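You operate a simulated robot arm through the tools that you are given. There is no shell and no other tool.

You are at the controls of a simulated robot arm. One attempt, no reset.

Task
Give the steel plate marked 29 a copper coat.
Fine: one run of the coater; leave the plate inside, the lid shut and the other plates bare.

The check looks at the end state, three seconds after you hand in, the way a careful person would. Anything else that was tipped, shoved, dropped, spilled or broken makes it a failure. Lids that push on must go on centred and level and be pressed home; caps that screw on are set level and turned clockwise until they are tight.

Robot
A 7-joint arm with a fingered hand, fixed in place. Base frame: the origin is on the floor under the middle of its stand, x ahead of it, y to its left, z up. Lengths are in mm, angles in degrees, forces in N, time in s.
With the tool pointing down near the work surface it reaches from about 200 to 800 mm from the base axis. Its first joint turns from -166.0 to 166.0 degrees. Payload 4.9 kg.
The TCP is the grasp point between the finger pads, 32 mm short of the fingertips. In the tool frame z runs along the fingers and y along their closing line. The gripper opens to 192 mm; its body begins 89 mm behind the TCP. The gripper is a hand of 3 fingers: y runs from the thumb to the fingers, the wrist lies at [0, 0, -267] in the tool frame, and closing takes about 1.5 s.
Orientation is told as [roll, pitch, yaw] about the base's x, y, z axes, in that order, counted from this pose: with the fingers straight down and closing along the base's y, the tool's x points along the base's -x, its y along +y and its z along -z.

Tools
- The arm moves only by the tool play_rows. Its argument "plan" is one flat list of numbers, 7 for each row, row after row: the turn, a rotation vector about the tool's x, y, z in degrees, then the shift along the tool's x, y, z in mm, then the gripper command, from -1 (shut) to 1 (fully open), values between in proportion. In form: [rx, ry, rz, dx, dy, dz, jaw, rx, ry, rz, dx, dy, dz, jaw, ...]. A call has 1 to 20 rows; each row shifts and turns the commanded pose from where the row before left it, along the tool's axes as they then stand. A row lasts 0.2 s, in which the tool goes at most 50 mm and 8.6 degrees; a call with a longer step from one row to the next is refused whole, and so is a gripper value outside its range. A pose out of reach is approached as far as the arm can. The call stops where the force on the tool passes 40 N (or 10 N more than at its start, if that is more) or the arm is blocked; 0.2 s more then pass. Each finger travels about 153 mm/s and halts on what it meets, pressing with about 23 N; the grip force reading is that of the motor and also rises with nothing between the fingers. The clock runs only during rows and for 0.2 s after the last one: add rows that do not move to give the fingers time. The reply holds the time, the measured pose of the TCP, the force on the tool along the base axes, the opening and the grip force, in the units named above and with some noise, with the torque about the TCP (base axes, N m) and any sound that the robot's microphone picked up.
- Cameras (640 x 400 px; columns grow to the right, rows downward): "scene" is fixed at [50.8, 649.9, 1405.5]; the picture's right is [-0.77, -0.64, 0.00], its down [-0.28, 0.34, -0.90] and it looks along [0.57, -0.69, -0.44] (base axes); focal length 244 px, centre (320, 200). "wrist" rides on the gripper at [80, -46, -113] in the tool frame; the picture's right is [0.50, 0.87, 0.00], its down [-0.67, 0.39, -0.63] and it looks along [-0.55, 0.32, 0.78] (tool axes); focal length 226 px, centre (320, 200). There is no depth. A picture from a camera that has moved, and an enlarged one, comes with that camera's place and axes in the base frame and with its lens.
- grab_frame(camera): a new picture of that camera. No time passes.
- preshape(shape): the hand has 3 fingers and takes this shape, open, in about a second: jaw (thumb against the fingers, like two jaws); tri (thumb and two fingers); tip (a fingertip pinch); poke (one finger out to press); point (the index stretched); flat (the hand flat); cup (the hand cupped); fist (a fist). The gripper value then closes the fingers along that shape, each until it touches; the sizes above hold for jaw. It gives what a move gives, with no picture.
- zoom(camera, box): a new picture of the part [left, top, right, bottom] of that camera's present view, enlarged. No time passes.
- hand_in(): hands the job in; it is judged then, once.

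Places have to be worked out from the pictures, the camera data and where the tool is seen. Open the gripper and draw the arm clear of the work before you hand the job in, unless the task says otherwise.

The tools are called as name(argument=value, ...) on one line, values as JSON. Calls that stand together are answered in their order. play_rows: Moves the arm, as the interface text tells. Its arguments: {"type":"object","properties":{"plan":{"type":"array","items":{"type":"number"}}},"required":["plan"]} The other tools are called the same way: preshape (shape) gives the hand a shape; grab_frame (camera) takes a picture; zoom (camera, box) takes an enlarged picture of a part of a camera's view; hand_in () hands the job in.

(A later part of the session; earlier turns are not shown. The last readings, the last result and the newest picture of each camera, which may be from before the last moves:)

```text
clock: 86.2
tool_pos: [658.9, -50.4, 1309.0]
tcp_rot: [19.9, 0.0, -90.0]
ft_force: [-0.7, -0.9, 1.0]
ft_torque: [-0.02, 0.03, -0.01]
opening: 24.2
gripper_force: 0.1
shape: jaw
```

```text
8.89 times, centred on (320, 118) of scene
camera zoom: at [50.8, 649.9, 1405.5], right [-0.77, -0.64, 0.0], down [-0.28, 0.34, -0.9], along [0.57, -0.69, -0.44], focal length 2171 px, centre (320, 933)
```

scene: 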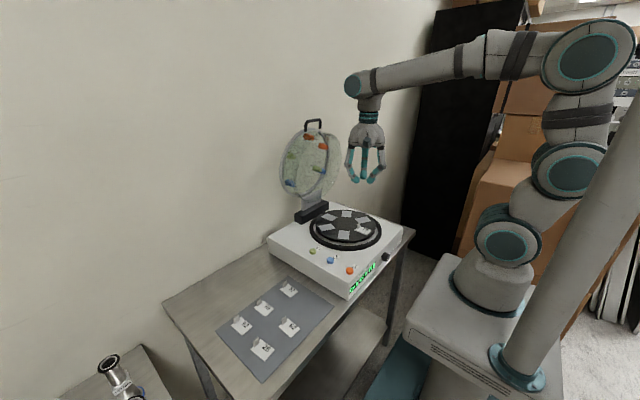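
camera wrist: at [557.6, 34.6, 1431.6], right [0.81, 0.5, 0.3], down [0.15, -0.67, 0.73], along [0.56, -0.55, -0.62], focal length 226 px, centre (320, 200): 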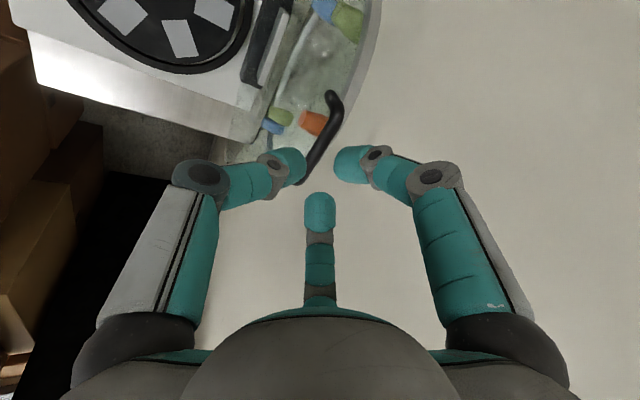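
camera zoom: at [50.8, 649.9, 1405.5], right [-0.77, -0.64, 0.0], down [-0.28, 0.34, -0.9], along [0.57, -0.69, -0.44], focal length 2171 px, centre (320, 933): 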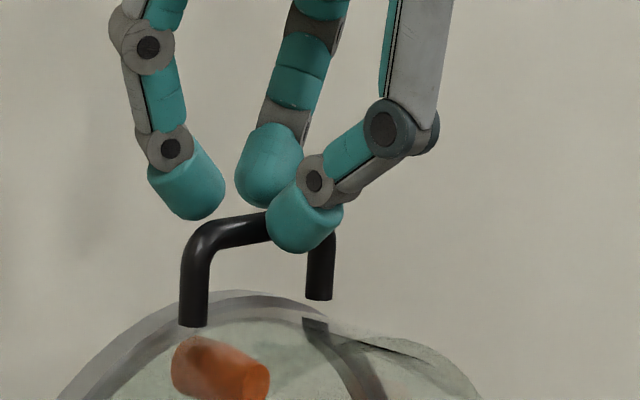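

The bar sits about 3 mm too close to the thumb. I'll shift -3.5 mm along the closing line, then advance 24 mm so the fingertips pass the bar.

play_rows(plan=[0, 0, 0, 1, -3.5, 0, -0.75, 0, 0, 0, 0, 0, 6, -0.75, 0, 0, 0, 0, 0, 6, -0.75, 0, 0, 0, 0, 0, 0, -0.75])

zoom(camera="wrist", box=[240, 70, 400, 240])

zoom(camera="scene", box=[295, 95, 345, 140])

```text
clock: 87.2
tool_pos: [660.2, -50.7, 1295.4]
tcp_rot: [20.0, -0.1, -90.0]
ft_force: [-0.5, -0.6, -0.8]
ft_torque: [0.04, 0.02, 0.01]
opening: 24.1
gripper_force: 0.0
shape: jaw
```

```text
2.35 times, centred on (320, 155) of wrist
camera zoom: at [578.4, 29.3, 1386.7], right [0.81, 0.5, 0.3], down [0.15, -0.67, 0.73], along [0.56, -0.55, -0.62], focal length 532 px, centre (320, 306)
```

zoom: 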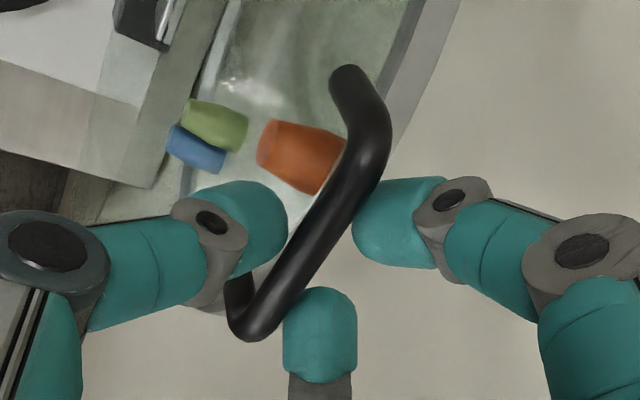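

```text
8.89 times, centred on (320, 118) of scene
camera zoom: at [50.8, 649.9, 1405.5], right [-0.77, -0.64, 0.0], down [-0.28, 0.34, -0.9], along [0.57, -0.69, -0.44], focal length 2171 px, centre (320, 933)
```

zoom: 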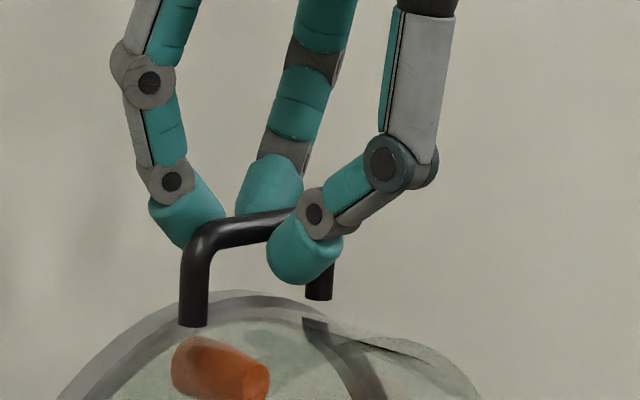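

The bar is now centred between the thumb and the two back fingers (tool ρ≈-7, z≈26). I'll advance 12 mm more and close the hand around it.

play_rows(plan=[0, 0, 0, 0, 0, 6, -0.75, 0, 0, 0, 0, 0, 6, -0.75, 0, 0, 0, 0, 0, 0, -0.85, 0, 0, 0, 0, 0, 0, -0.95, 0, 0, 0, 0, 0, 0, -1, 0, 0, 0, 0, 0, 0, -1])

zoom(camera="wrist", box=[240, 70, 400, 240])

zoom(camera="scene", box=[295, 95, 345, 140])

```text
clock: 88.6
tool_pos: [665.1, -49.5, 1283.9]
tcp_rot: [19.9, 0.0, -90.1]
ft_force: [-0.4, -0.8, -6.3]
ft_torque: [-0.01, 0.0, 0.01]
opening: 0.1
gripper_force: 23.4
shape: jaw
```

```text
2.35 times, centred on (320, 155) of wrist
camera zoom: at [583.9, 29.8, 1374.5], right [0.81, 0.5, 0.29], down [0.15, -0.67, 0.73], along [0.56, -0.55, -0.62], focal length 532 px, centre (320, 306)
```

zoom: 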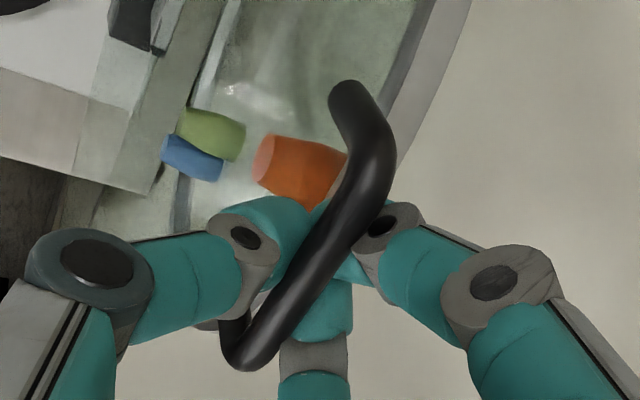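

```text
8.89 times, centred on (320, 118) of scene
camera zoom: at [50.8, 649.9, 1405.5], right [-0.77, -0.64, 0.0], down [-0.28, 0.34, -0.9], along [0.57, -0.69, -0.44], focal length 2171 px, centre (320, 933)
```

zoom: 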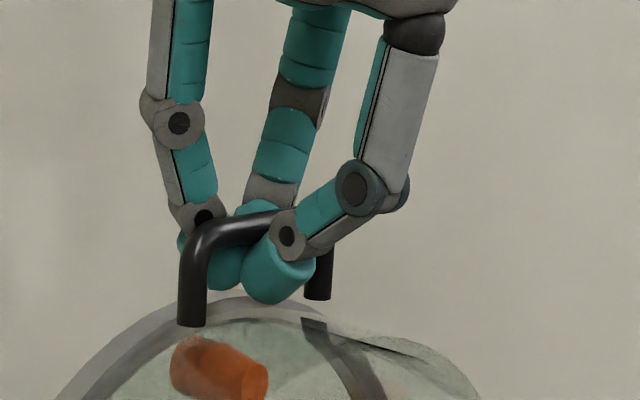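

The bar is caged (opening 0 beyond it). I'll now draw the lid forward along its arc from 90° to about 80° and look.

play_rows(plan=[0, 0, 0, 0, -7.6, -1.95, -1, 0, 0, 0, 0, -7.6, -1.95, -1, 0, 0, 0, 0, -7.6, -1.95, -1, 0, 0, 0, 0, -7.6, -1.95, -1, 0, 0, 0, 0, -7.6, -1.95, -1, 0, 0, 0, 0, -7.6, -1.95, -1, 0, 0, 0, 0, -7.6, -1.95, -1, 0, 0, 0, 0, -7.6, -1.95, -1, 0, 0, 0, 0, 0, 0, -1])

zoom(camera="wrist", box=[240, 70, 400, 240])

zoom(camera="scene", box=[240, 60, 400, 220])

```text
clock: 90.6
tool_pos: [602.8, -49.9, 1277.0]
tcp_rot: [19.7, 0.0, -89.9]
ft_force: [5.3, -0.2, -20.0]
ft_torque: [0.01, -0.18, 0.02]
opening: 0.0
gripper_force: 23.4
shape: jaw
```

```text
2.35 times, centred on (320, 155) of wrist
camera zoom: at [522.0, 29.8, 1367.5], right [0.81, 0.5, 0.29], down [0.15, -0.67, 0.73], along [0.56, -0.55, -0.62], focal length 532 px, centre (320, 306)
```

zoom: 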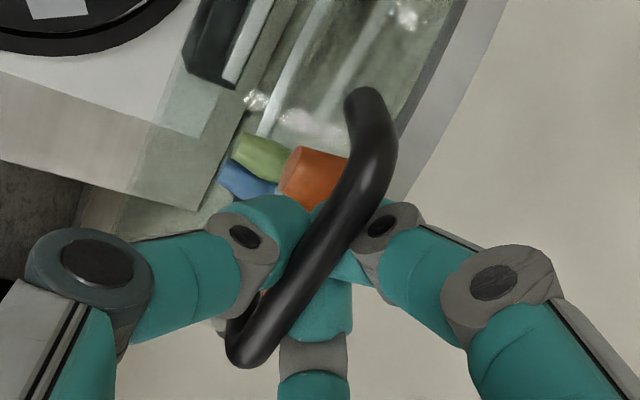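

```text
2.50 times, centred on (320, 140) of scene
camera zoom: at [50.8, 649.9, 1405.5], right [-0.77, -0.64, 0.0], down [-0.28, 0.34, -0.9], along [0.57, -0.69, -0.44], focal length 611 px, centre (320, 350)
```

zoom: 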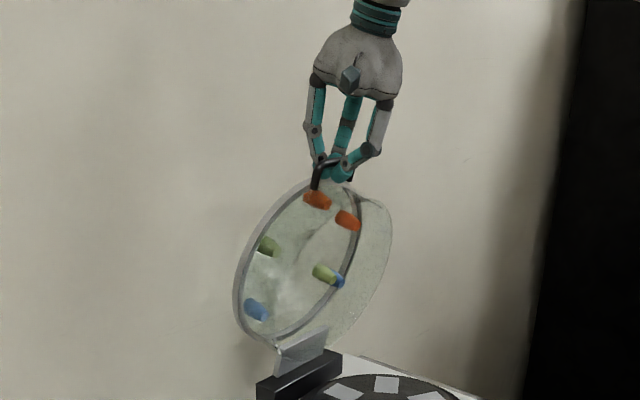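

It's working, but the hand is pulling outward (20 N), so I'll tuck the path in about 5 mm and continue to 70°.

play_rows(plan=[0, 0, 0, 0, -7.55, 0.11, -1, 0, 0, 0, 0, -7.55, 0.11, -1, 0, 0, 0, 0, -7.55, 0.11, -1, 0, 0, 0, 0, -7.55, 0.11, -1, 0, 0, 0, 0, -7.26, -0.3, -1, 0, 0, 0, 0, -7.26, -0.3, -1, 0, 0, 0, 0, -7.26, -0.3, -1, 0, 0, 0, 0, -7.26, -0.3, -1])

zoom(camera="wrist", box=[240, 70, 400, 240])

zoom(camera="scene", box=[240, 60, 400, 220])

```text
clock: 92.4
tool_pos: [545.9, -51.4, 1257.9]
tcp_rot: [19.9, 0.1, -90.0]
ft_force: [6.9, 1.2, -13.8]
ft_torque: [0.02, -0.21, -0.01]
opening: 0.1
gripper_force: 22.8
shape: jaw
```

```text
2.35 times, centred on (320, 155) of wrist
camera zoom: at [464.7, 29.7, 1348.4], right [0.81, 0.5, 0.29], down [0.15, -0.67, 0.73], along [0.56, -0.55, -0.62], focal length 532 px, centre (320, 306)
```

zoom: 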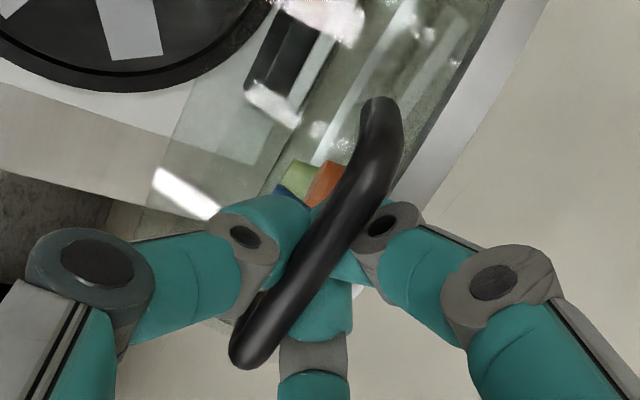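

```text
2.50 times, centred on (320, 140) of scene
camera zoom: at [50.8, 649.9, 1405.5], right [-0.77, -0.64, 0.0], down [-0.28, 0.34, -0.9], along [0.57, -0.69, -0.44], focal length 611 px, centre (320, 350)
```

zoom: 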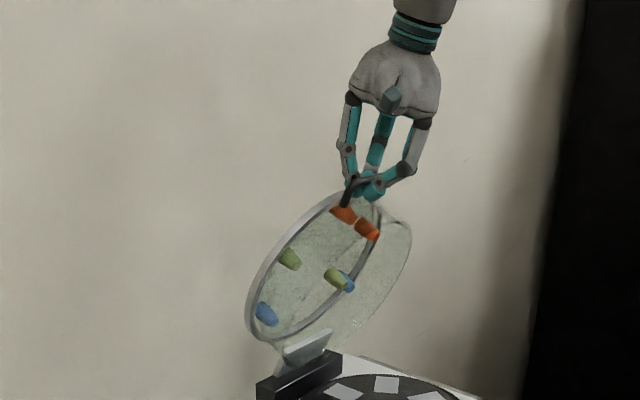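

The hand is still pulling outward by ~15 N, so I'll tuck in another 4 mm while going to about 60°.

play_rows(plan=[0, 0, 0, 0, -6.6, 1.4, -1, 0, 0, 0, 0, -7.08, 1.15, -1, 0, 0, 0, 0, -7.08, 1.15, -1, 0, 0, 0, 0, -7.08, 1.15, -1, 0, 0, 0, 0, -7.08, 1.15, -1, 0, 0, 0, 0, -7.08, 1.15, -1, 0, 0, 0, 0, -7.08, 1.15, -1, 0, 0, 0, 0, -7.08, 1.15, -1])

zoom(camera="wrist", box=[240, 70, 400, 240])

zoom(camera="scene", box=[240, 60, 400, 220])

```text
clock: 94.2
tool_pos: [496.9, -49.9, 1229.8]
tcp_rot: [20.0, 0.1, -90.0]
ft_force: [3.4, -2.1, -4.9]
ft_torque: [-0.02, -0.1, -0.01]
opening: 0.0
gripper_force: 23.1
shape: jaw
```

```text
2.35 times, centred on (320, 155) of wrist
camera zoom: at [414.9, 30.3, 1320.6], right [0.81, 0.5, 0.3], down [0.15, -0.67, 0.73], along [0.56, -0.55, -0.62], focal length 532 px, centre (320, 306)
```

zoom: 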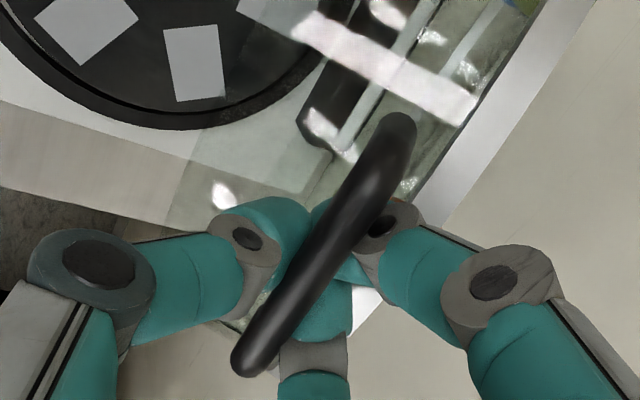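

```text
2.50 times, centred on (320, 140) of scene
camera zoom: at [50.8, 649.9, 1405.5], right [-0.77, -0.64, 0.0], down [-0.28, 0.34, -0.9], along [0.57, -0.69, -0.44], focal length 611 px, centre (320, 350)
```

zoom: 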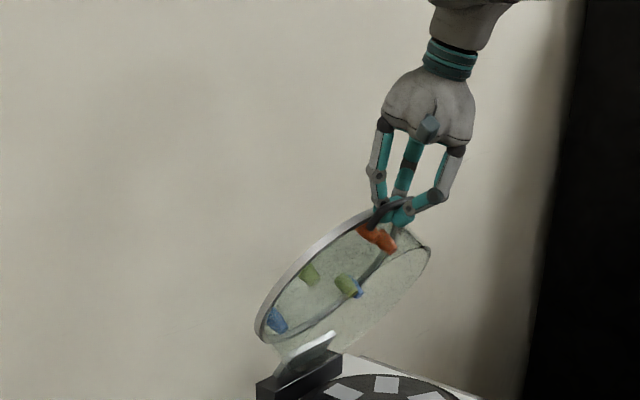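

Forces are low now. I'll continue to about 45°.

play_rows(plan=[0, 0, 0, 0, -8.45, 2.14, -1, 0, 0, 0, 0, -8.45, 2.14, -1, 0, 0, 0, 0, -8.45, 2.14, -1, 0, 0, 0, 0, -8.45, 2.14, -1, 0, 0, 0, 0, -8.45, 2.14, -1, 0, 0, 0, 0, -8.13, 3.16, -1, 0, 0, 0, 0, -8.13, 3.16, -1, 0, 0, 0, 0, -8.13, 3.16, -1, 0, 0, 0, 0, -8.13, 3.16, -1, 0, 0, 0, 0, -8.13, 3.16, -1])

zoom(camera="wrist", box=[240, 70, 400, 240])

zoom(camera="scene", box=[280, 100, 420, 240])

```text
clock: 96.4
tool_pos: [428.6, -51.1, 1177.7]
tcp_rot: [19.9, 0.0, -90.0]
ft_force: [11.4, 4.1, -10.5]
ft_torque: [0.07, -0.19, -0.05]
opening: 0.2
gripper_force: 22.9
shape: jaw
```

```text
2.35 times, centred on (320, 155) of wrist
camera zoom: at [346.7, 29.6, 1268.1], right [0.81, 0.5, 0.3], down [0.15, -0.67, 0.73], along [0.56, -0.55, -0.62], focal length 532 px, centre (320, 306)
```

zoom: 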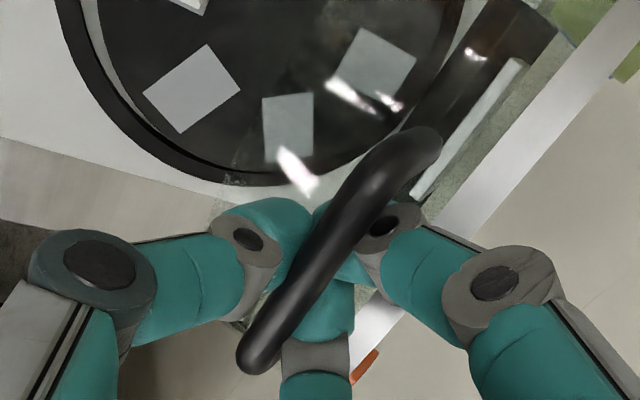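

```text
2.86 times, centred on (350, 170) of scene
camera zoom: at [50.8, 649.9, 1405.5], right [-0.77, -0.64, 0.0], down [-0.28, 0.34, -0.9], along [0.57, -0.69, -0.44], focal length 698 px, centre (234, 286)
```

zoom: 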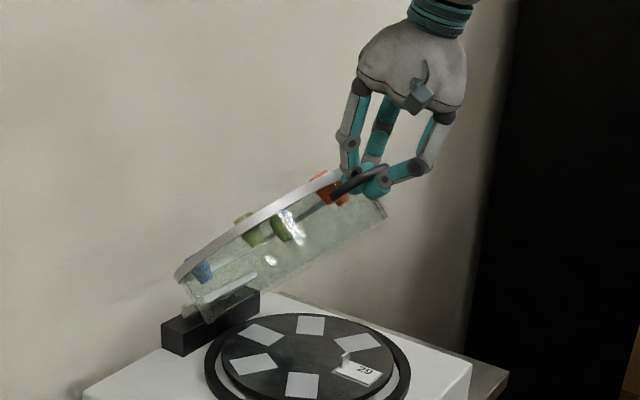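

The lid is at about 42°, with a mild outward pull again. I'll tuck in slightly and go on to about 30°.

play_rows(plan=[0, 0, 0, 0, -7.76, 5.53, -1, 0, 0, 0, 0, -7.76, 5.53, -1, 0, 0, 0, 0, -7.76, 5.53, -1, 0, 0, 0, 0, -7.76, 5.53, -1, 0, 0, 0, 0, -8.14, 5.98, -1, 0, 0, 0, 0, -8.14, 5.98, -1, 0, 0, 0, 0, -8.14, 5.98, -1, 0, 0, 0, 0, -8.14, 5.98, -1])

zoom(camera="wrist", box=[240, 70, 400, 240])

zoom(camera="scene", box=[280, 120, 420, 260])

```text
clock: 98.2
tool_pos: [382.3, -51.8, 1111.6]
tcp_rot: [20.0, 0.0, -90.1]
ft_force: [0.3, -1.2, -0.4]
ft_torque: [-0.01, 0.02, -0.01]
opening: 0.1
gripper_force: 22.8
shape: jaw
```

```text
2.35 times, centred on (320, 155) of wrist
camera zoom: at [301.4, 28.7, 1202.3], right [0.81, 0.5, 0.3], down [0.15, -0.67, 0.73], along [0.56, -0.55, -0.62], focal length 532 px, centre (320, 306)
```

zoom: 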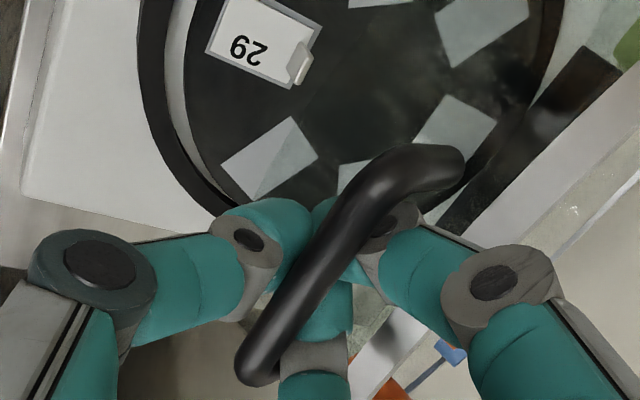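

```text
2.86 times, centred on (350, 190) of scene
camera zoom: at [50.8, 649.9, 1405.5], right [-0.77, -0.64, 0.0], down [-0.28, 0.34, -0.9], along [0.57, -0.69, -0.44], focal length 698 px, centre (234, 229)
```

zoom: 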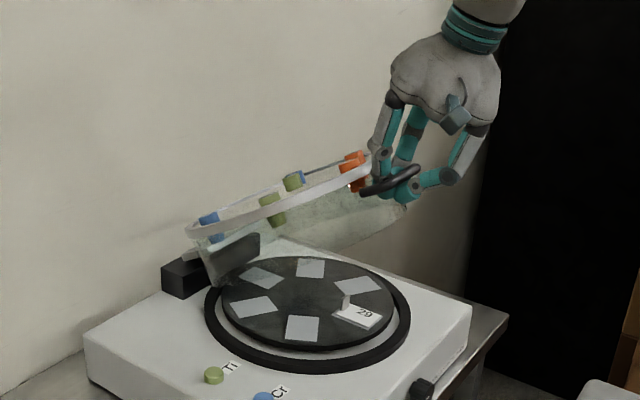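

The lid is at about 30° and forces are near zero, with plate 29 undisturbed. I'll lower to about 22° and then switch to the thumb hook for the last part.

play_rows(plan=[0, 0, 0, 0, -7.17, 6.83, -1, 0, 0, 0, 0, -7.17, 6.83, -1, 0, 0, 0, 0, -7.17, 6.83, -1, 0, 0, 0, 0, -7.17, 6.83, -1, 0, 0, 0, 0, -7.17, 6.83, -1, 0, 0, 0, 0, 0, 0, -1])

zoom(camera="wrist", box=[240, 70, 400, 240])

zoom(camera="scene", box=[330, 150, 430, 250])

```text
clock: 99.6
tool_pos: [362.7, -50.8, 1069.8]
tcp_rot: [20.0, 0.0, -90.0]
ft_force: [-1.4, 0.1, 0.0]
ft_torque: [-0.01, 0.04, 0.01]
opening: 0.1
gripper_force: 22.7
shape: jaw
```

```text
2.35 times, centred on (320, 155) of wrist
camera zoom: at [281.0, 30.6, 1160.1], right [0.81, 0.5, 0.3], down [0.15, -0.67, 0.73], along [0.56, -0.55, -0.62], focal length 532 px, centre (320, 306)
```

zoom: 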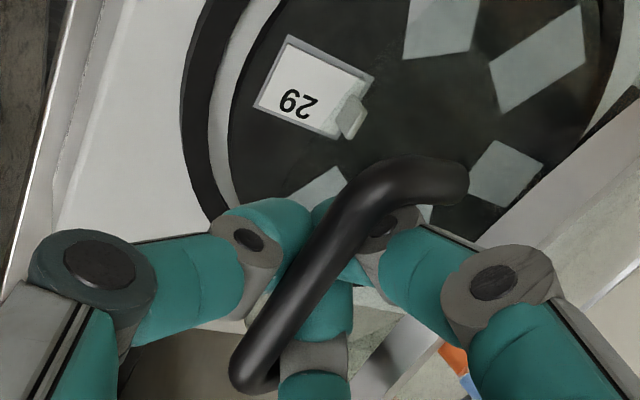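

```text
4.00 times, centred on (380, 200) of scene
camera zoom: at [50.8, 649.9, 1405.5], right [-0.77, -0.64, 0.0], down [-0.28, 0.34, -0.9], along [0.57, -0.69, -0.44], focal length 977 px, centre (80, 200)
```

zoom: 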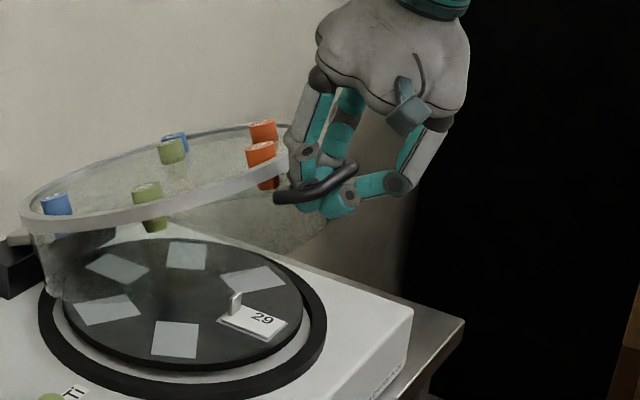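

Force readings are near zero, so the hinge friction may be carrying the lid. I'll test by opening the fingers slightly, with the thumb still underneath as a safety, to see whether the lid drops.

play_rows(plan=[0, 0, 0, 0, 0, 0, -0.95, 0, 0, 0, 0, 0, 0, -0.9, 0, 0, 0, 0, 0, 0, -0.9, 0, 0, 0, 0, 0, 0, -0.9])

zoom(camera="wrist", box=[240, 70, 400, 240])

zoom(camera="scene", box=[330, 150, 430, 250])

```text
clock: 100.6
tool_pos: [361.9, -50.3, 1068.8]
tcp_rot: [20.0, 0.1, -90.0]
ft_force: [0.7, 0.2, -0.1]
ft_torque: [-0.02, 0.03, 0.02]
opening: 9.5
gripper_force: 0.1
shape: jaw
```

```text
2.35 times, centred on (320, 155) of wrist
camera zoom: at [281.1, 30.6, 1160.3], right [0.81, 0.5, 0.3], down [0.15, -0.67, 0.73], along [0.56, -0.55, -0.62], focal length 532 px, centre (320, 306)
```

zoom: 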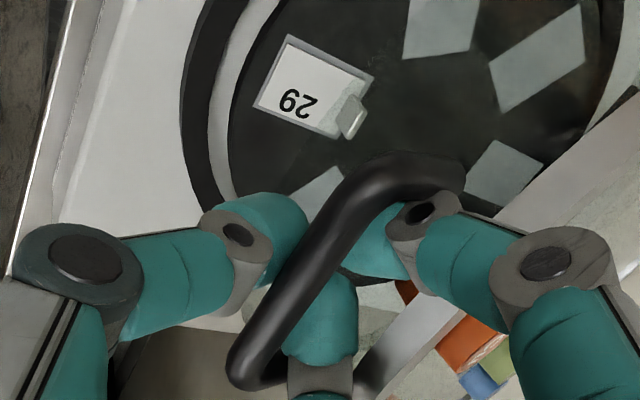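

```text
4.00 times, centred on (380, 200) of scene
camera zoom: at [50.8, 649.9, 1405.5], right [-0.77, -0.64, 0.0], down [-0.28, 0.34, -0.9], along [0.57, -0.69, -0.44], focal length 977 px, centre (80, 200)
```

zoom: 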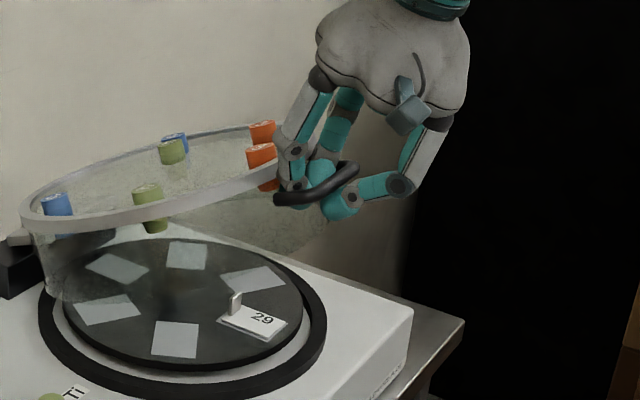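

The lid seems to hold itself. I'll wait another second and compare for any creep.

play_rows(plan=[0, 0, 0, 0, 0, 0, -0.9, 0, 0, 0, 0, 0, 0, -0.9, 0, 0, 0, 0, 0, 0, -0.9, 0, 0, 0, 0, 0, 0, -0.9, 0, 0, 0, 0, 0, 0, -0.9, 0, 0, 0, 0, 0, 0, -0.9, 0, 0, 0, 0, 0, 0, -0.9])

zoom(camera="scene", box=[360, 170, 410, 210])

zoom(camera="wrist", box=[240, 70, 400, 240])

```text
clock: 102.2
tool_pos: [360.6, -50.2, 1069.9]
tcp_rot: [20.0, 0.0, -90.1]
ft_force: [-0.4, -0.3, -0.1]
ft_torque: [0.02, 0.0, 0.02]
opening: 9.6
gripper_force: 0.1
shape: jaw
```

```text
10.00 times, centred on (385, 190) of scene
camera zoom: at [50.8, 649.9, 1405.5], right [-0.77, -0.64, 0.0], down [-0.28, 0.34, -0.9], along [0.57, -0.69, -0.44], focal length 2442 px, centre (-330, 300)
```

zoom: 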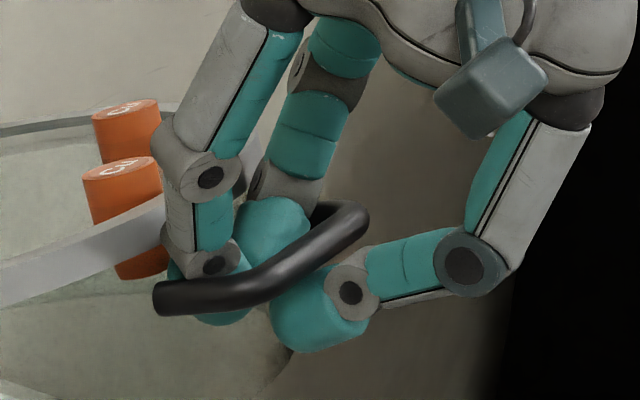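

```text
2.35 times, centred on (320, 155) of wrist
camera zoom: at [281.0, 30.6, 1160.2], right [0.81, 0.5, 0.3], down [0.15, -0.67, 0.73], along [0.56, -0.55, -0.62], focal length 532 px, centre (320, 306)
```

zoom: 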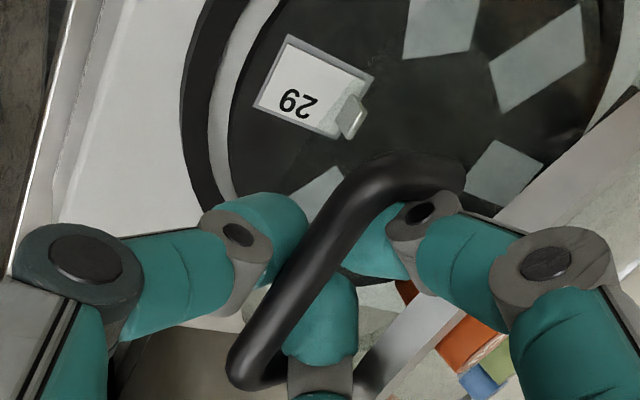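

There's no creep over 1.6 s. I'll move the hand 4 mm so the thumb separates from the bar, to confirm the lid is self-held.

play_rows(plan=[0, 0, 0, 0, -3, 3, -0.88, 0, 0, 0, 0, 0, 0, -0.88, 0, 0, 0, 0, 0, 0, -0.88, 0, 0, 0, 0, 0, 0, -0.88])

zoom(camera="scene", box=[360, 170, 410, 210])

zoom(camera="wrist", box=[240, 70, 400, 240])

```text
clock: 103.2
tool_pos: [359.7, -51.6, 1064.9]
tcp_rot: [19.9, -0.1, -90.1]
ft_force: [0.1, -0.7, -0.3]
ft_torque: [-0.01, 0.0, 0.03]
opening: 11.5
gripper_force: 0.0
shape: jaw
```

```text
10.00 times, centred on (385, 190) of scene
camera zoom: at [50.8, 649.9, 1405.5], right [-0.77, -0.64, 0.0], down [-0.28, 0.34, -0.9], along [0.57, -0.69, -0.44], focal length 2442 px, centre (-330, 300)
```

zoom: 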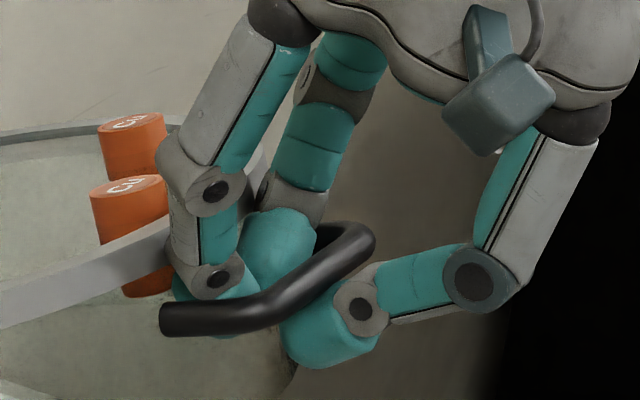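

```text
2.35 times, centred on (320, 155) of wrist
camera zoom: at [278.7, 29.4, 1155.7], right [0.81, 0.5, 0.3], down [0.15, -0.67, 0.73], along [0.56, -0.55, -0.62], focal length 532 px, centre (320, 306)
```

zoom: 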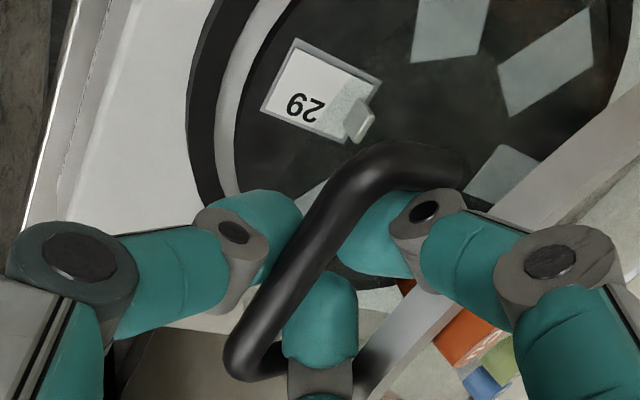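

The lid moved a little with the hand, so the test was ambiguous. I'll open further while shifting the hand so that only the thumb moves away from the bar, and see whether the lid drops.

play_rows(plan=[0, 0, 0, 0, -1.6, 0, -0.83, 0, 0, 0, 0, -1.6, 0, -0.78, 0, 0, 0, 0, 0, 0, -0.78, 0, 0, 0, 0, 0, 0, -0.78])

zoom(camera="scene", box=[360, 170, 410, 210])

zoom(camera="wrist", box=[240, 70, 400, 240])

```text
clock: 104.2
tool_pos: [358.4, -50.7, 1064.4]
tcp_rot: [20.0, 0.0, -90.0]
ft_force: [0.4, 0.3, -0.3]
ft_torque: [0.04, 0.0, -0.02]
opening: 20.8
gripper_force: 0.0
shape: jaw
```

```text
10.00 times, centred on (385, 190) of scene
camera zoom: at [50.8, 649.9, 1405.5], right [-0.77, -0.64, 0.0], down [-0.28, 0.34, -0.9], along [0.57, -0.69, -0.44], focal length 2442 px, centre (-330, 300)
```

zoom: 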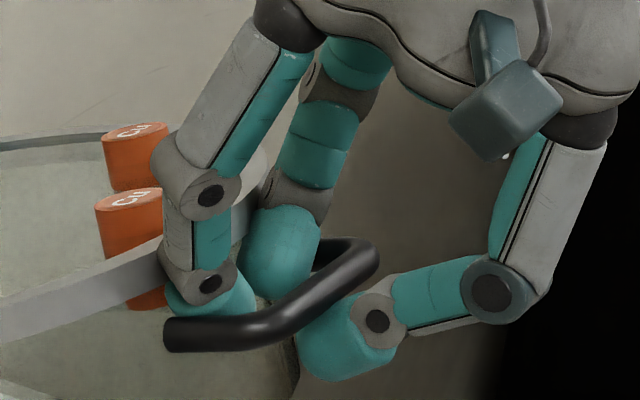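

```text
2.35 times, centred on (320, 155) of wrist
camera zoom: at [276.5, 29.8, 1154.7], right [0.81, 0.5, 0.3], down [0.15, -0.67, 0.73], along [0.56, -0.55, -0.62], focal length 532 px, centre (320, 306)
```

zoom: 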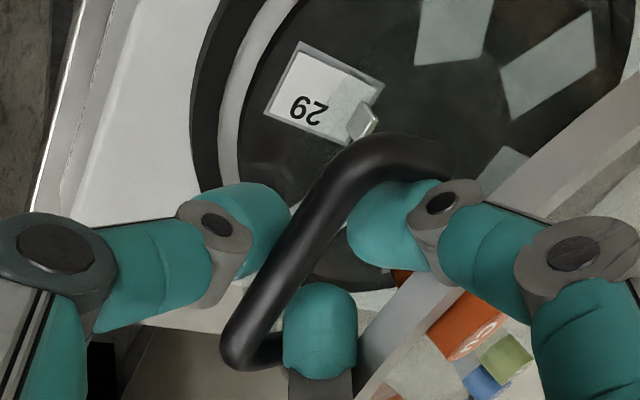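

Still ambiguous, because the back fingers may have pushed the bar. As a definitive test I'll open slightly more with no arm motion at all.

play_rows(plan=[0, 0, 0, 0, 0, 0, -0.74, 0, 0, 0, 0, 0, 0, -0.7, 0, 0, 0, 0, 0, 0, -0.7, 0, 0, 0, 0, 0, 0, -0.7])

zoom(camera="scene", box=[360, 170, 410, 210])

zoom(camera="wrist", box=[240, 70, 400, 240])

```text
clock: 105.2
tool_pos: [358.3, -51.9, 1064.2]
tcp_rot: [19.9, -0.1, -90.0]
ft_force: [-1.0, -0.2, 0.1]
ft_torque: [-0.01, 0.0, 0.0]
opening: 28.6
gripper_force: 0.1
shape: jaw
```

```text
10.00 times, centred on (385, 190) of scene
camera zoom: at [50.8, 649.9, 1405.5], right [-0.77, -0.64, 0.0], down [-0.28, 0.34, -0.9], along [0.57, -0.69, -0.44], focal length 2442 px, centre (-330, 300)
```

zoom: 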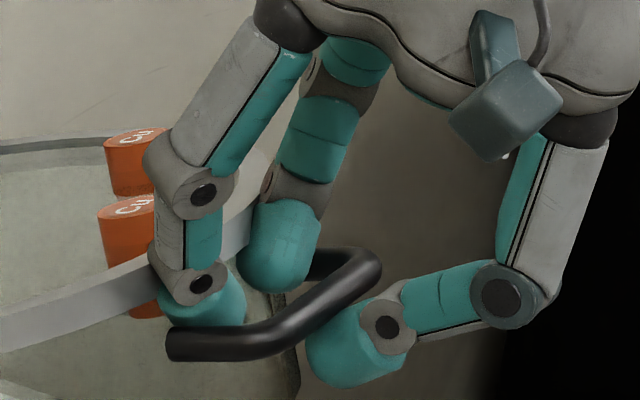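

```text
2.35 times, centred on (320, 155) of wrist
camera zoom: at [276.5, 29.8, 1154.7], right [0.81, 0.5, 0.3], down [0.15, -0.67, 0.73], along [0.56, -0.55, -0.62], focal length 532 px, centre (320, 306)
```

zoom: 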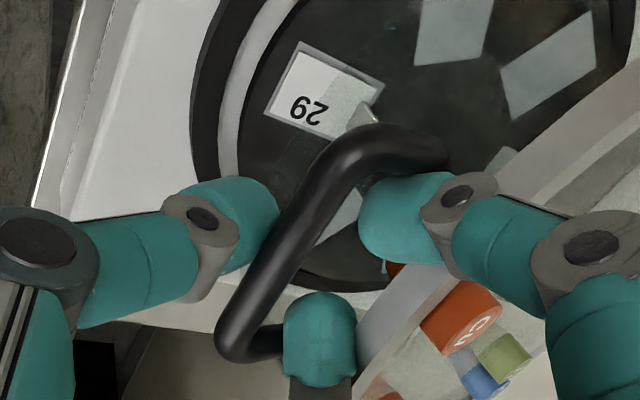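

The lid rests lightly on the thumb, with hinge friction carrying most of its weight. I'll switch to "poke": the thumb stays hooked under the bar and the back fingers curl up out of the way, as in the opening.

preshape(shape="poke")

zoom(camera="scene", box=[340, 160, 420, 230])

zoom(camera="wrist", box=[240, 70, 400, 240])

```text
clock: 106.1
tool_pos: [357.7, -50.7, 1063.0]
tcp_rot: [19.9, -0.1, -90.0]
ft_force: [-4.4, -0.3, -2.9]
ft_torque: [0.0, 0.03, -0.02]
opening: 0.0
gripper_force: 0.0
shape: poke
```

```text
5.71 times, centred on (380, 195) of scene
camera zoom: at [50.8, 649.9, 1405.5], right [-0.77, -0.64, 0.0], down [-0.28, 0.34, -0.9], along [0.57, -0.69, -0.44], focal length 1396 px, centre (-23, 229)
```

zoom: 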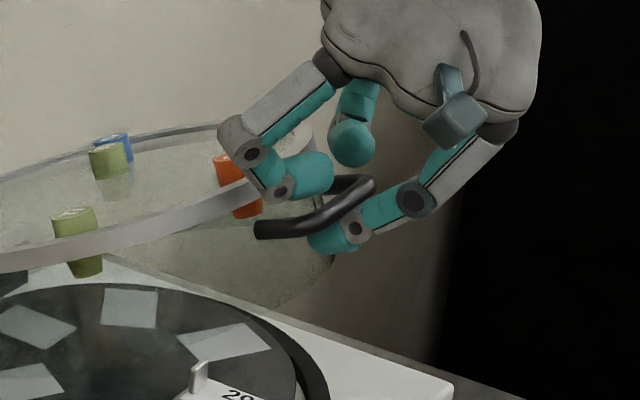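

```text
2.35 times, centred on (320, 155) of wrist
camera zoom: at [276.4, 29.8, 1154.7], right [0.81, 0.5, 0.3], down [0.15, -0.67, 0.73], along [0.56, -0.55, -0.62], focal length 532 px, centre (320, 306)
```

zoom: 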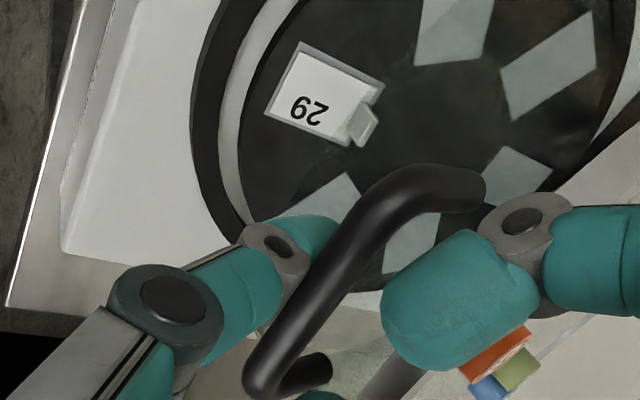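

The hook holds, but the bar sits deep on the thumb. I'll back the thumb about 14 mm along its own axis, then lower along the arc to about 15°.

play_rows(plan=[0, 0, 0, 0, -4.3, -5.5, 1, 0, 0, 0, 0, -4.3, -5.5, 1, 0, 0, 0, 0, -7.67, 7.33, 1, 0, 0, 0, 0, -7.67, 7.33, 1, 0, 0, 0, 0, -5.91, 7.68, 1, 0, 0, 0, 0, -5.91, 7.68, 1, 0, 0, 0, 0, -5.91, 7.68, 1, 0, 0, 0, 0, 0, 0, 1])

zoom(camera="scene", box=[340, 170, 420, 240])

zoom(camera="wrist", box=[240, 70, 400, 240])

```text
clock: 107.9
tool_pos: [325.9, -50.1, 1024.0]
tcp_rot: [19.9, 0.0, -90.0]
ft_force: [0.4, 0.7, -0.8]
ft_torque: [-0.01, 0.0, 0.01]
opening: 0.0
gripper_force: 0.0
shape: poke
```

```text
5.71 times, centred on (380, 205) of scene
camera zoom: at [50.8, 649.9, 1405.5], right [-0.77, -0.64, 0.0], down [-0.28, 0.34, -0.9], along [0.57, -0.69, -0.44], focal length 1396 px, centre (-23, 171)
```

zoom: 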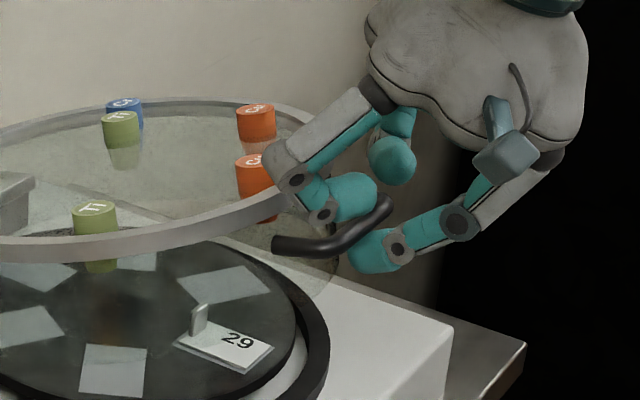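

```text
2.35 times, centred on (320, 155) of wrist
camera zoom: at [245.5, 29.6, 1115.1], right [0.81, 0.5, 0.3], down [0.15, -0.67, 0.73], along [0.56, -0.55, -0.62], focal length 532 px, centre (320, 306)
```

zoom: 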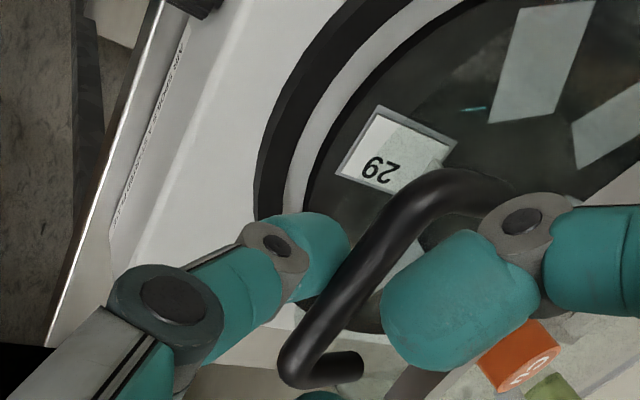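

The lid is at about 15° and still riding on the thumb. I'll continue down to about 5°.

play_rows(plan=[0, 0, 0, 0, -4.9, 8.19, 1, 0, 0, 0, 0, -4.9, 8.19, 1, 0, 0, 0, 0, -4.9, 8.19, 1, 0, 0, 0, 0, -4.48, 8.59, 1, 0, 0, 0, 0, -4.48, 8.59, 1, 0, 0, 0, 0, -4.48, 8.59, 1, 0, 0, 0, 0, 0, 0, 1])

zoom(camera="scene", box=[340, 180, 420, 250])

zoom(camera="wrist", box=[240, 70, 400, 240])

```text
clock: 109.5
tool_pos: [317.6, -51.5, 966.7]
tcp_rot: [20.0, 0.0, -90.0]
ft_force: [0.5, -0.4, -1.3]
ft_torque: [0.02, 0.02, -0.02]
opening: 0.1
gripper_force: 0.1
shape: poke
```

```text
5.71 times, centred on (380, 215) of scene
camera zoom: at [50.8, 649.9, 1405.5], right [-0.77, -0.64, 0.0], down [-0.28, 0.34, -0.9], along [0.57, -0.69, -0.44], focal length 1396 px, centre (-23, 114)
```

zoom: 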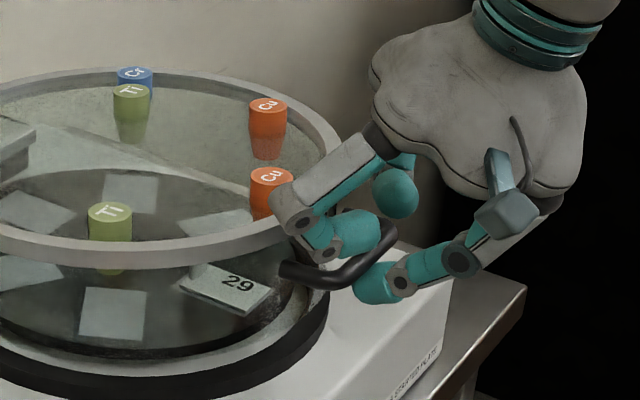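

```text
2.35 times, centred on (320, 155) of wrist
camera zoom: at [235.4, 30.0, 1057.8], right [0.81, 0.5, 0.3], down [0.15, -0.67, 0.73], along [0.56, -0.55, -0.62], focal length 532 px, centre (320, 306)
```

zoom: 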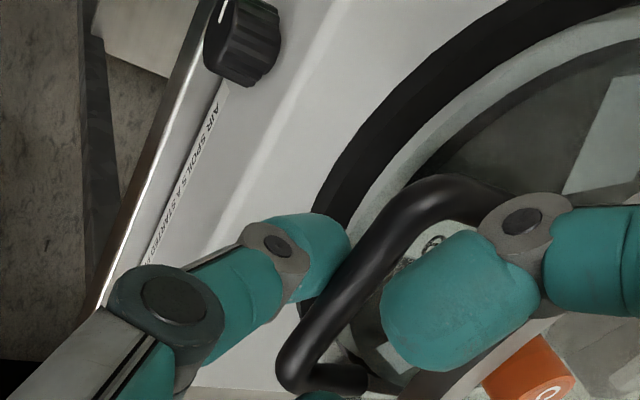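

The lid is almost closed at about 4–5°. I'll lower slowly, 5 mm per step.

play_rows(plan=[0, 0, 0, 0, -1.71, 4.7, 1, 0, 0, 0, 0, -1.71, 4.7, 1, 0, 0, 0, 0, -1.71, 4.7, 1, 0, 0, 0, 0, -1.71, 4.7, 1, 0, 0, 0, 0, 0, 0, 1, 0, 0, 0, 0, 0, 0, 1])

zoom(camera="scene", box=[340, 180, 420, 250])

zoom(camera="wrist", box=[240, 70, 400, 240])

```text
clock: 110.9
tool_pos: [317.4, -49.5, 947.8]
tcp_rot: [19.9, 0.0, -90.1]
ft_force: [-0.2, 0.4, -1.7]
ft_torque: [-0.02, -0.02, 0.02]
opening: 0.0
gripper_force: 0.2
shape: poke
```

```text
5.71 times, centred on (380, 215) of scene
camera zoom: at [50.8, 649.9, 1405.5], right [-0.77, -0.64, 0.0], down [-0.28, 0.34, -0.9], along [0.57, -0.69, -0.44], focal length 1396 px, centre (-23, 114)
```

zoom: 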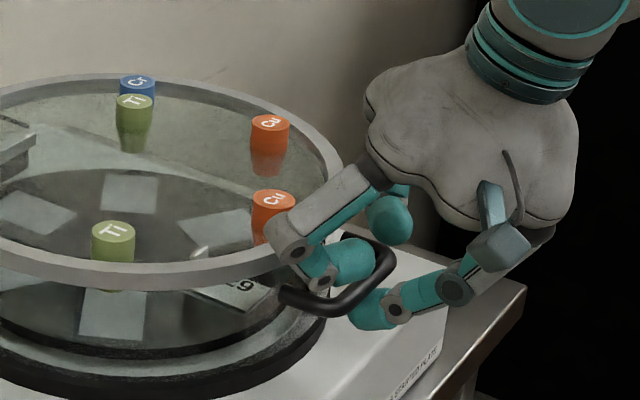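

```text
2.35 times, centred on (320, 155) of wrist
camera zoom: at [236.1, 30.0, 1038.6], right [0.81, 0.5, 0.3], down [0.15, -0.67, 0.73], along [0.56, -0.55, -0.62], focal length 532 px, centre (320, 306)
```

zoom: 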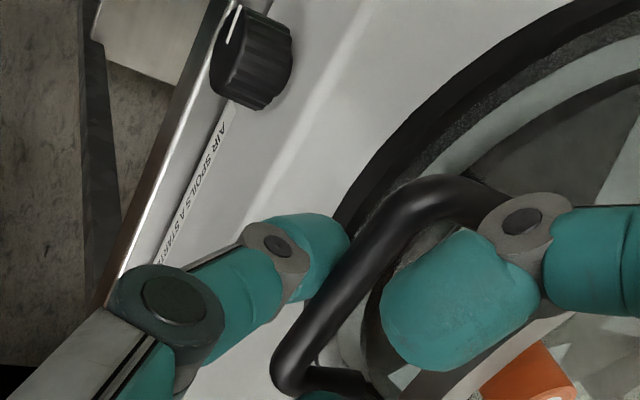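

There's still a light load on the thumb and the lid is nearly seated. I'll keep lowering another 10 mm in small steps.

play_rows(plan=[0, 0, 0, 0, -1.03, 2.82, 1, 0, 0, 0, 0, -1.03, 2.82, 1, 0, 0, 0, 0, -1.03, 2.82, 1, 0, 0, 0, 0, -0.5, 1.4, 1, 0, 0, 0, 0, 0, 0, 1, 0, 0, 0, 0, 0, 0, 1])

zoom(camera="scene", box=[340, 180, 420, 250])

zoom(camera="wrist", box=[240, 70, 400, 240])

```text
clock: 112.3
tool_pos: [315.5, -50.5, 935.2]
tcp_rot: [20.0, 0.1, -89.9]
ft_force: [0.1, -0.3, -0.6]
ft_torque: [0.04, -0.03, 0.01]
opening: 0.0
gripper_force: 0.0
shape: poke
```

```text
5.71 times, centred on (380, 215) of scene
camera zoom: at [50.8, 649.9, 1405.5], right [-0.77, -0.64, 0.0], down [-0.28, 0.34, -0.9], along [0.57, -0.69, -0.44], focal length 1396 px, centre (-23, 114)
```

zoom: 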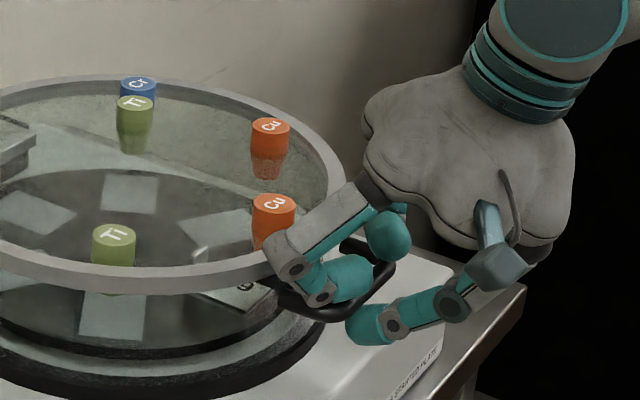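

```text
2.35 times, centred on (320, 155) of wrist
camera zoom: at [236.0, 29.6, 1027.2], right [0.81, 0.5, 0.3], down [0.15, -0.67, 0.73], along [0.56, -0.55, -0.62], focal length 532 px, centre (320, 306)
```

zoom: 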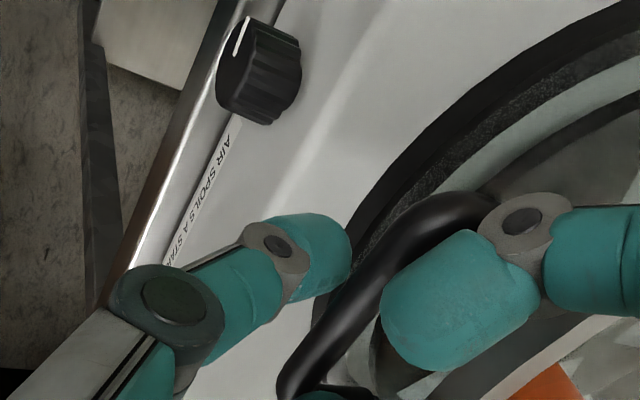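

The lid is seated and the thumb is free beneath the bar. I'll retreat the way I came: back out toward -x, untilt, then rise.

play_rows(plan=[0, 0, 0, 0, -5.64, -2.05, 1, 0, 0, 0, 0, -5.64, -2.05, 1, 5, 0, 0, 0, 0, 0, 1, 5, 0, 0, 0, 0, 0, 1, 0, 0, 0, 0, -12.3, -2.2, 1, 0, 0, 0, 0, -12.3, -2.2, 1, 0, 0, 0, 0, 0, 0, 1])

zoom(camera="scene", box=[340, 180, 430, 260])

```text
clock: 113.9
tool_pos: [280.0, -50.6, 938.1]
tcp_rot: [9.9, 0.0, -90.1]
ft_force: [-0.1, -0.5, 0.3]
ft_torque: [-0.02, -0.01, 0.0]
opening: 0.0
gripper_force: 0.1
shape: poke
```

```text
5.00 times, centred on (385, 220) of scene
camera zoom: at [50.8, 649.9, 1405.5], right [-0.77, -0.64, 0.0], down [-0.28, 0.34, -0.9], along [0.57, -0.69, -0.44], focal length 1221 px, centre (-5, 100)
```

zoom: 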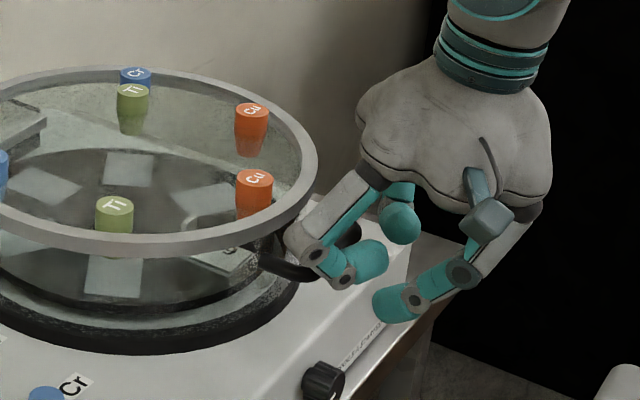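

The hand is clear of the handle. I'll rise and level the tool, then check that the lid is fully shut.

play_rows(plan=[0, 0, 0, 0, 5.2, -29.5, 1, 0, 0, 0, 0, 5.2, -29.5, 1, 0, 0, 0, 0, 5.2, -29.5, 1, 0, 0, 0, 0, 5.2, -29.5, 1, 5, 0, 0, 0, 0, 0, 1, 5, 0, 0, 0, 0, 0, 1])

zoom(camera="scene", box=[260, 180, 420, 300])

zoom(camera="scene", box=[300, 185, 400, 260])

```text
clock: 115.3
tool_pos: [280.4, -51.8, 1056.8]
tcp_rot: [0.0, 0.0, -90.0]
ft_force: [0.4, 0.2, 0.8]
ft_torque: [0.01, 0.0, -0.02]
opening: 0.0
gripper_force: 0.0
shape: poke
```

```text
3.33 times, centred on (340, 240) of scene
camera zoom: at [50.8, 649.9, 1405.5], right [-0.77, -0.64, 0.0], down [-0.28, 0.34, -0.9], along [0.57, -0.69, -0.44], focal length 814 px, centre (253, 67)
```

zoom: 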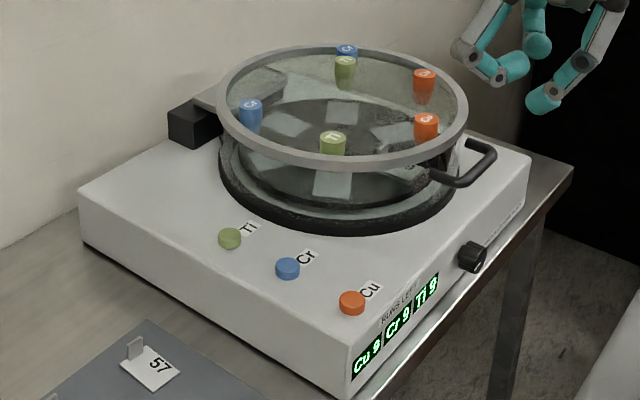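

```text
5.33 times, centred on (350, 222) of scene
camera zoom: at [50.8, 649.9, 1405.5], right [-0.77, -0.64, 0.0], down [-0.28, 0.34, -0.9], along [0.57, -0.69, -0.44], focal length 1303 px, centre (160, 80)
```

zoom: 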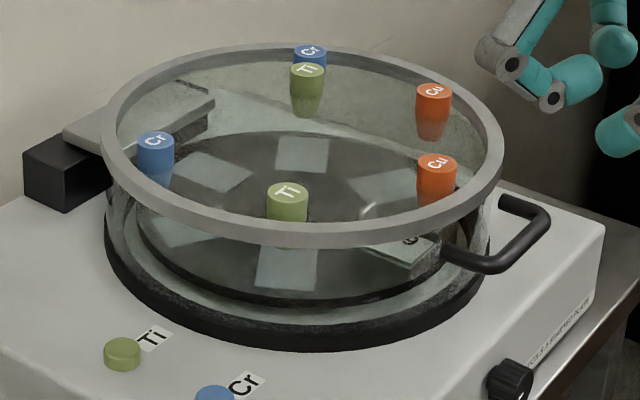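

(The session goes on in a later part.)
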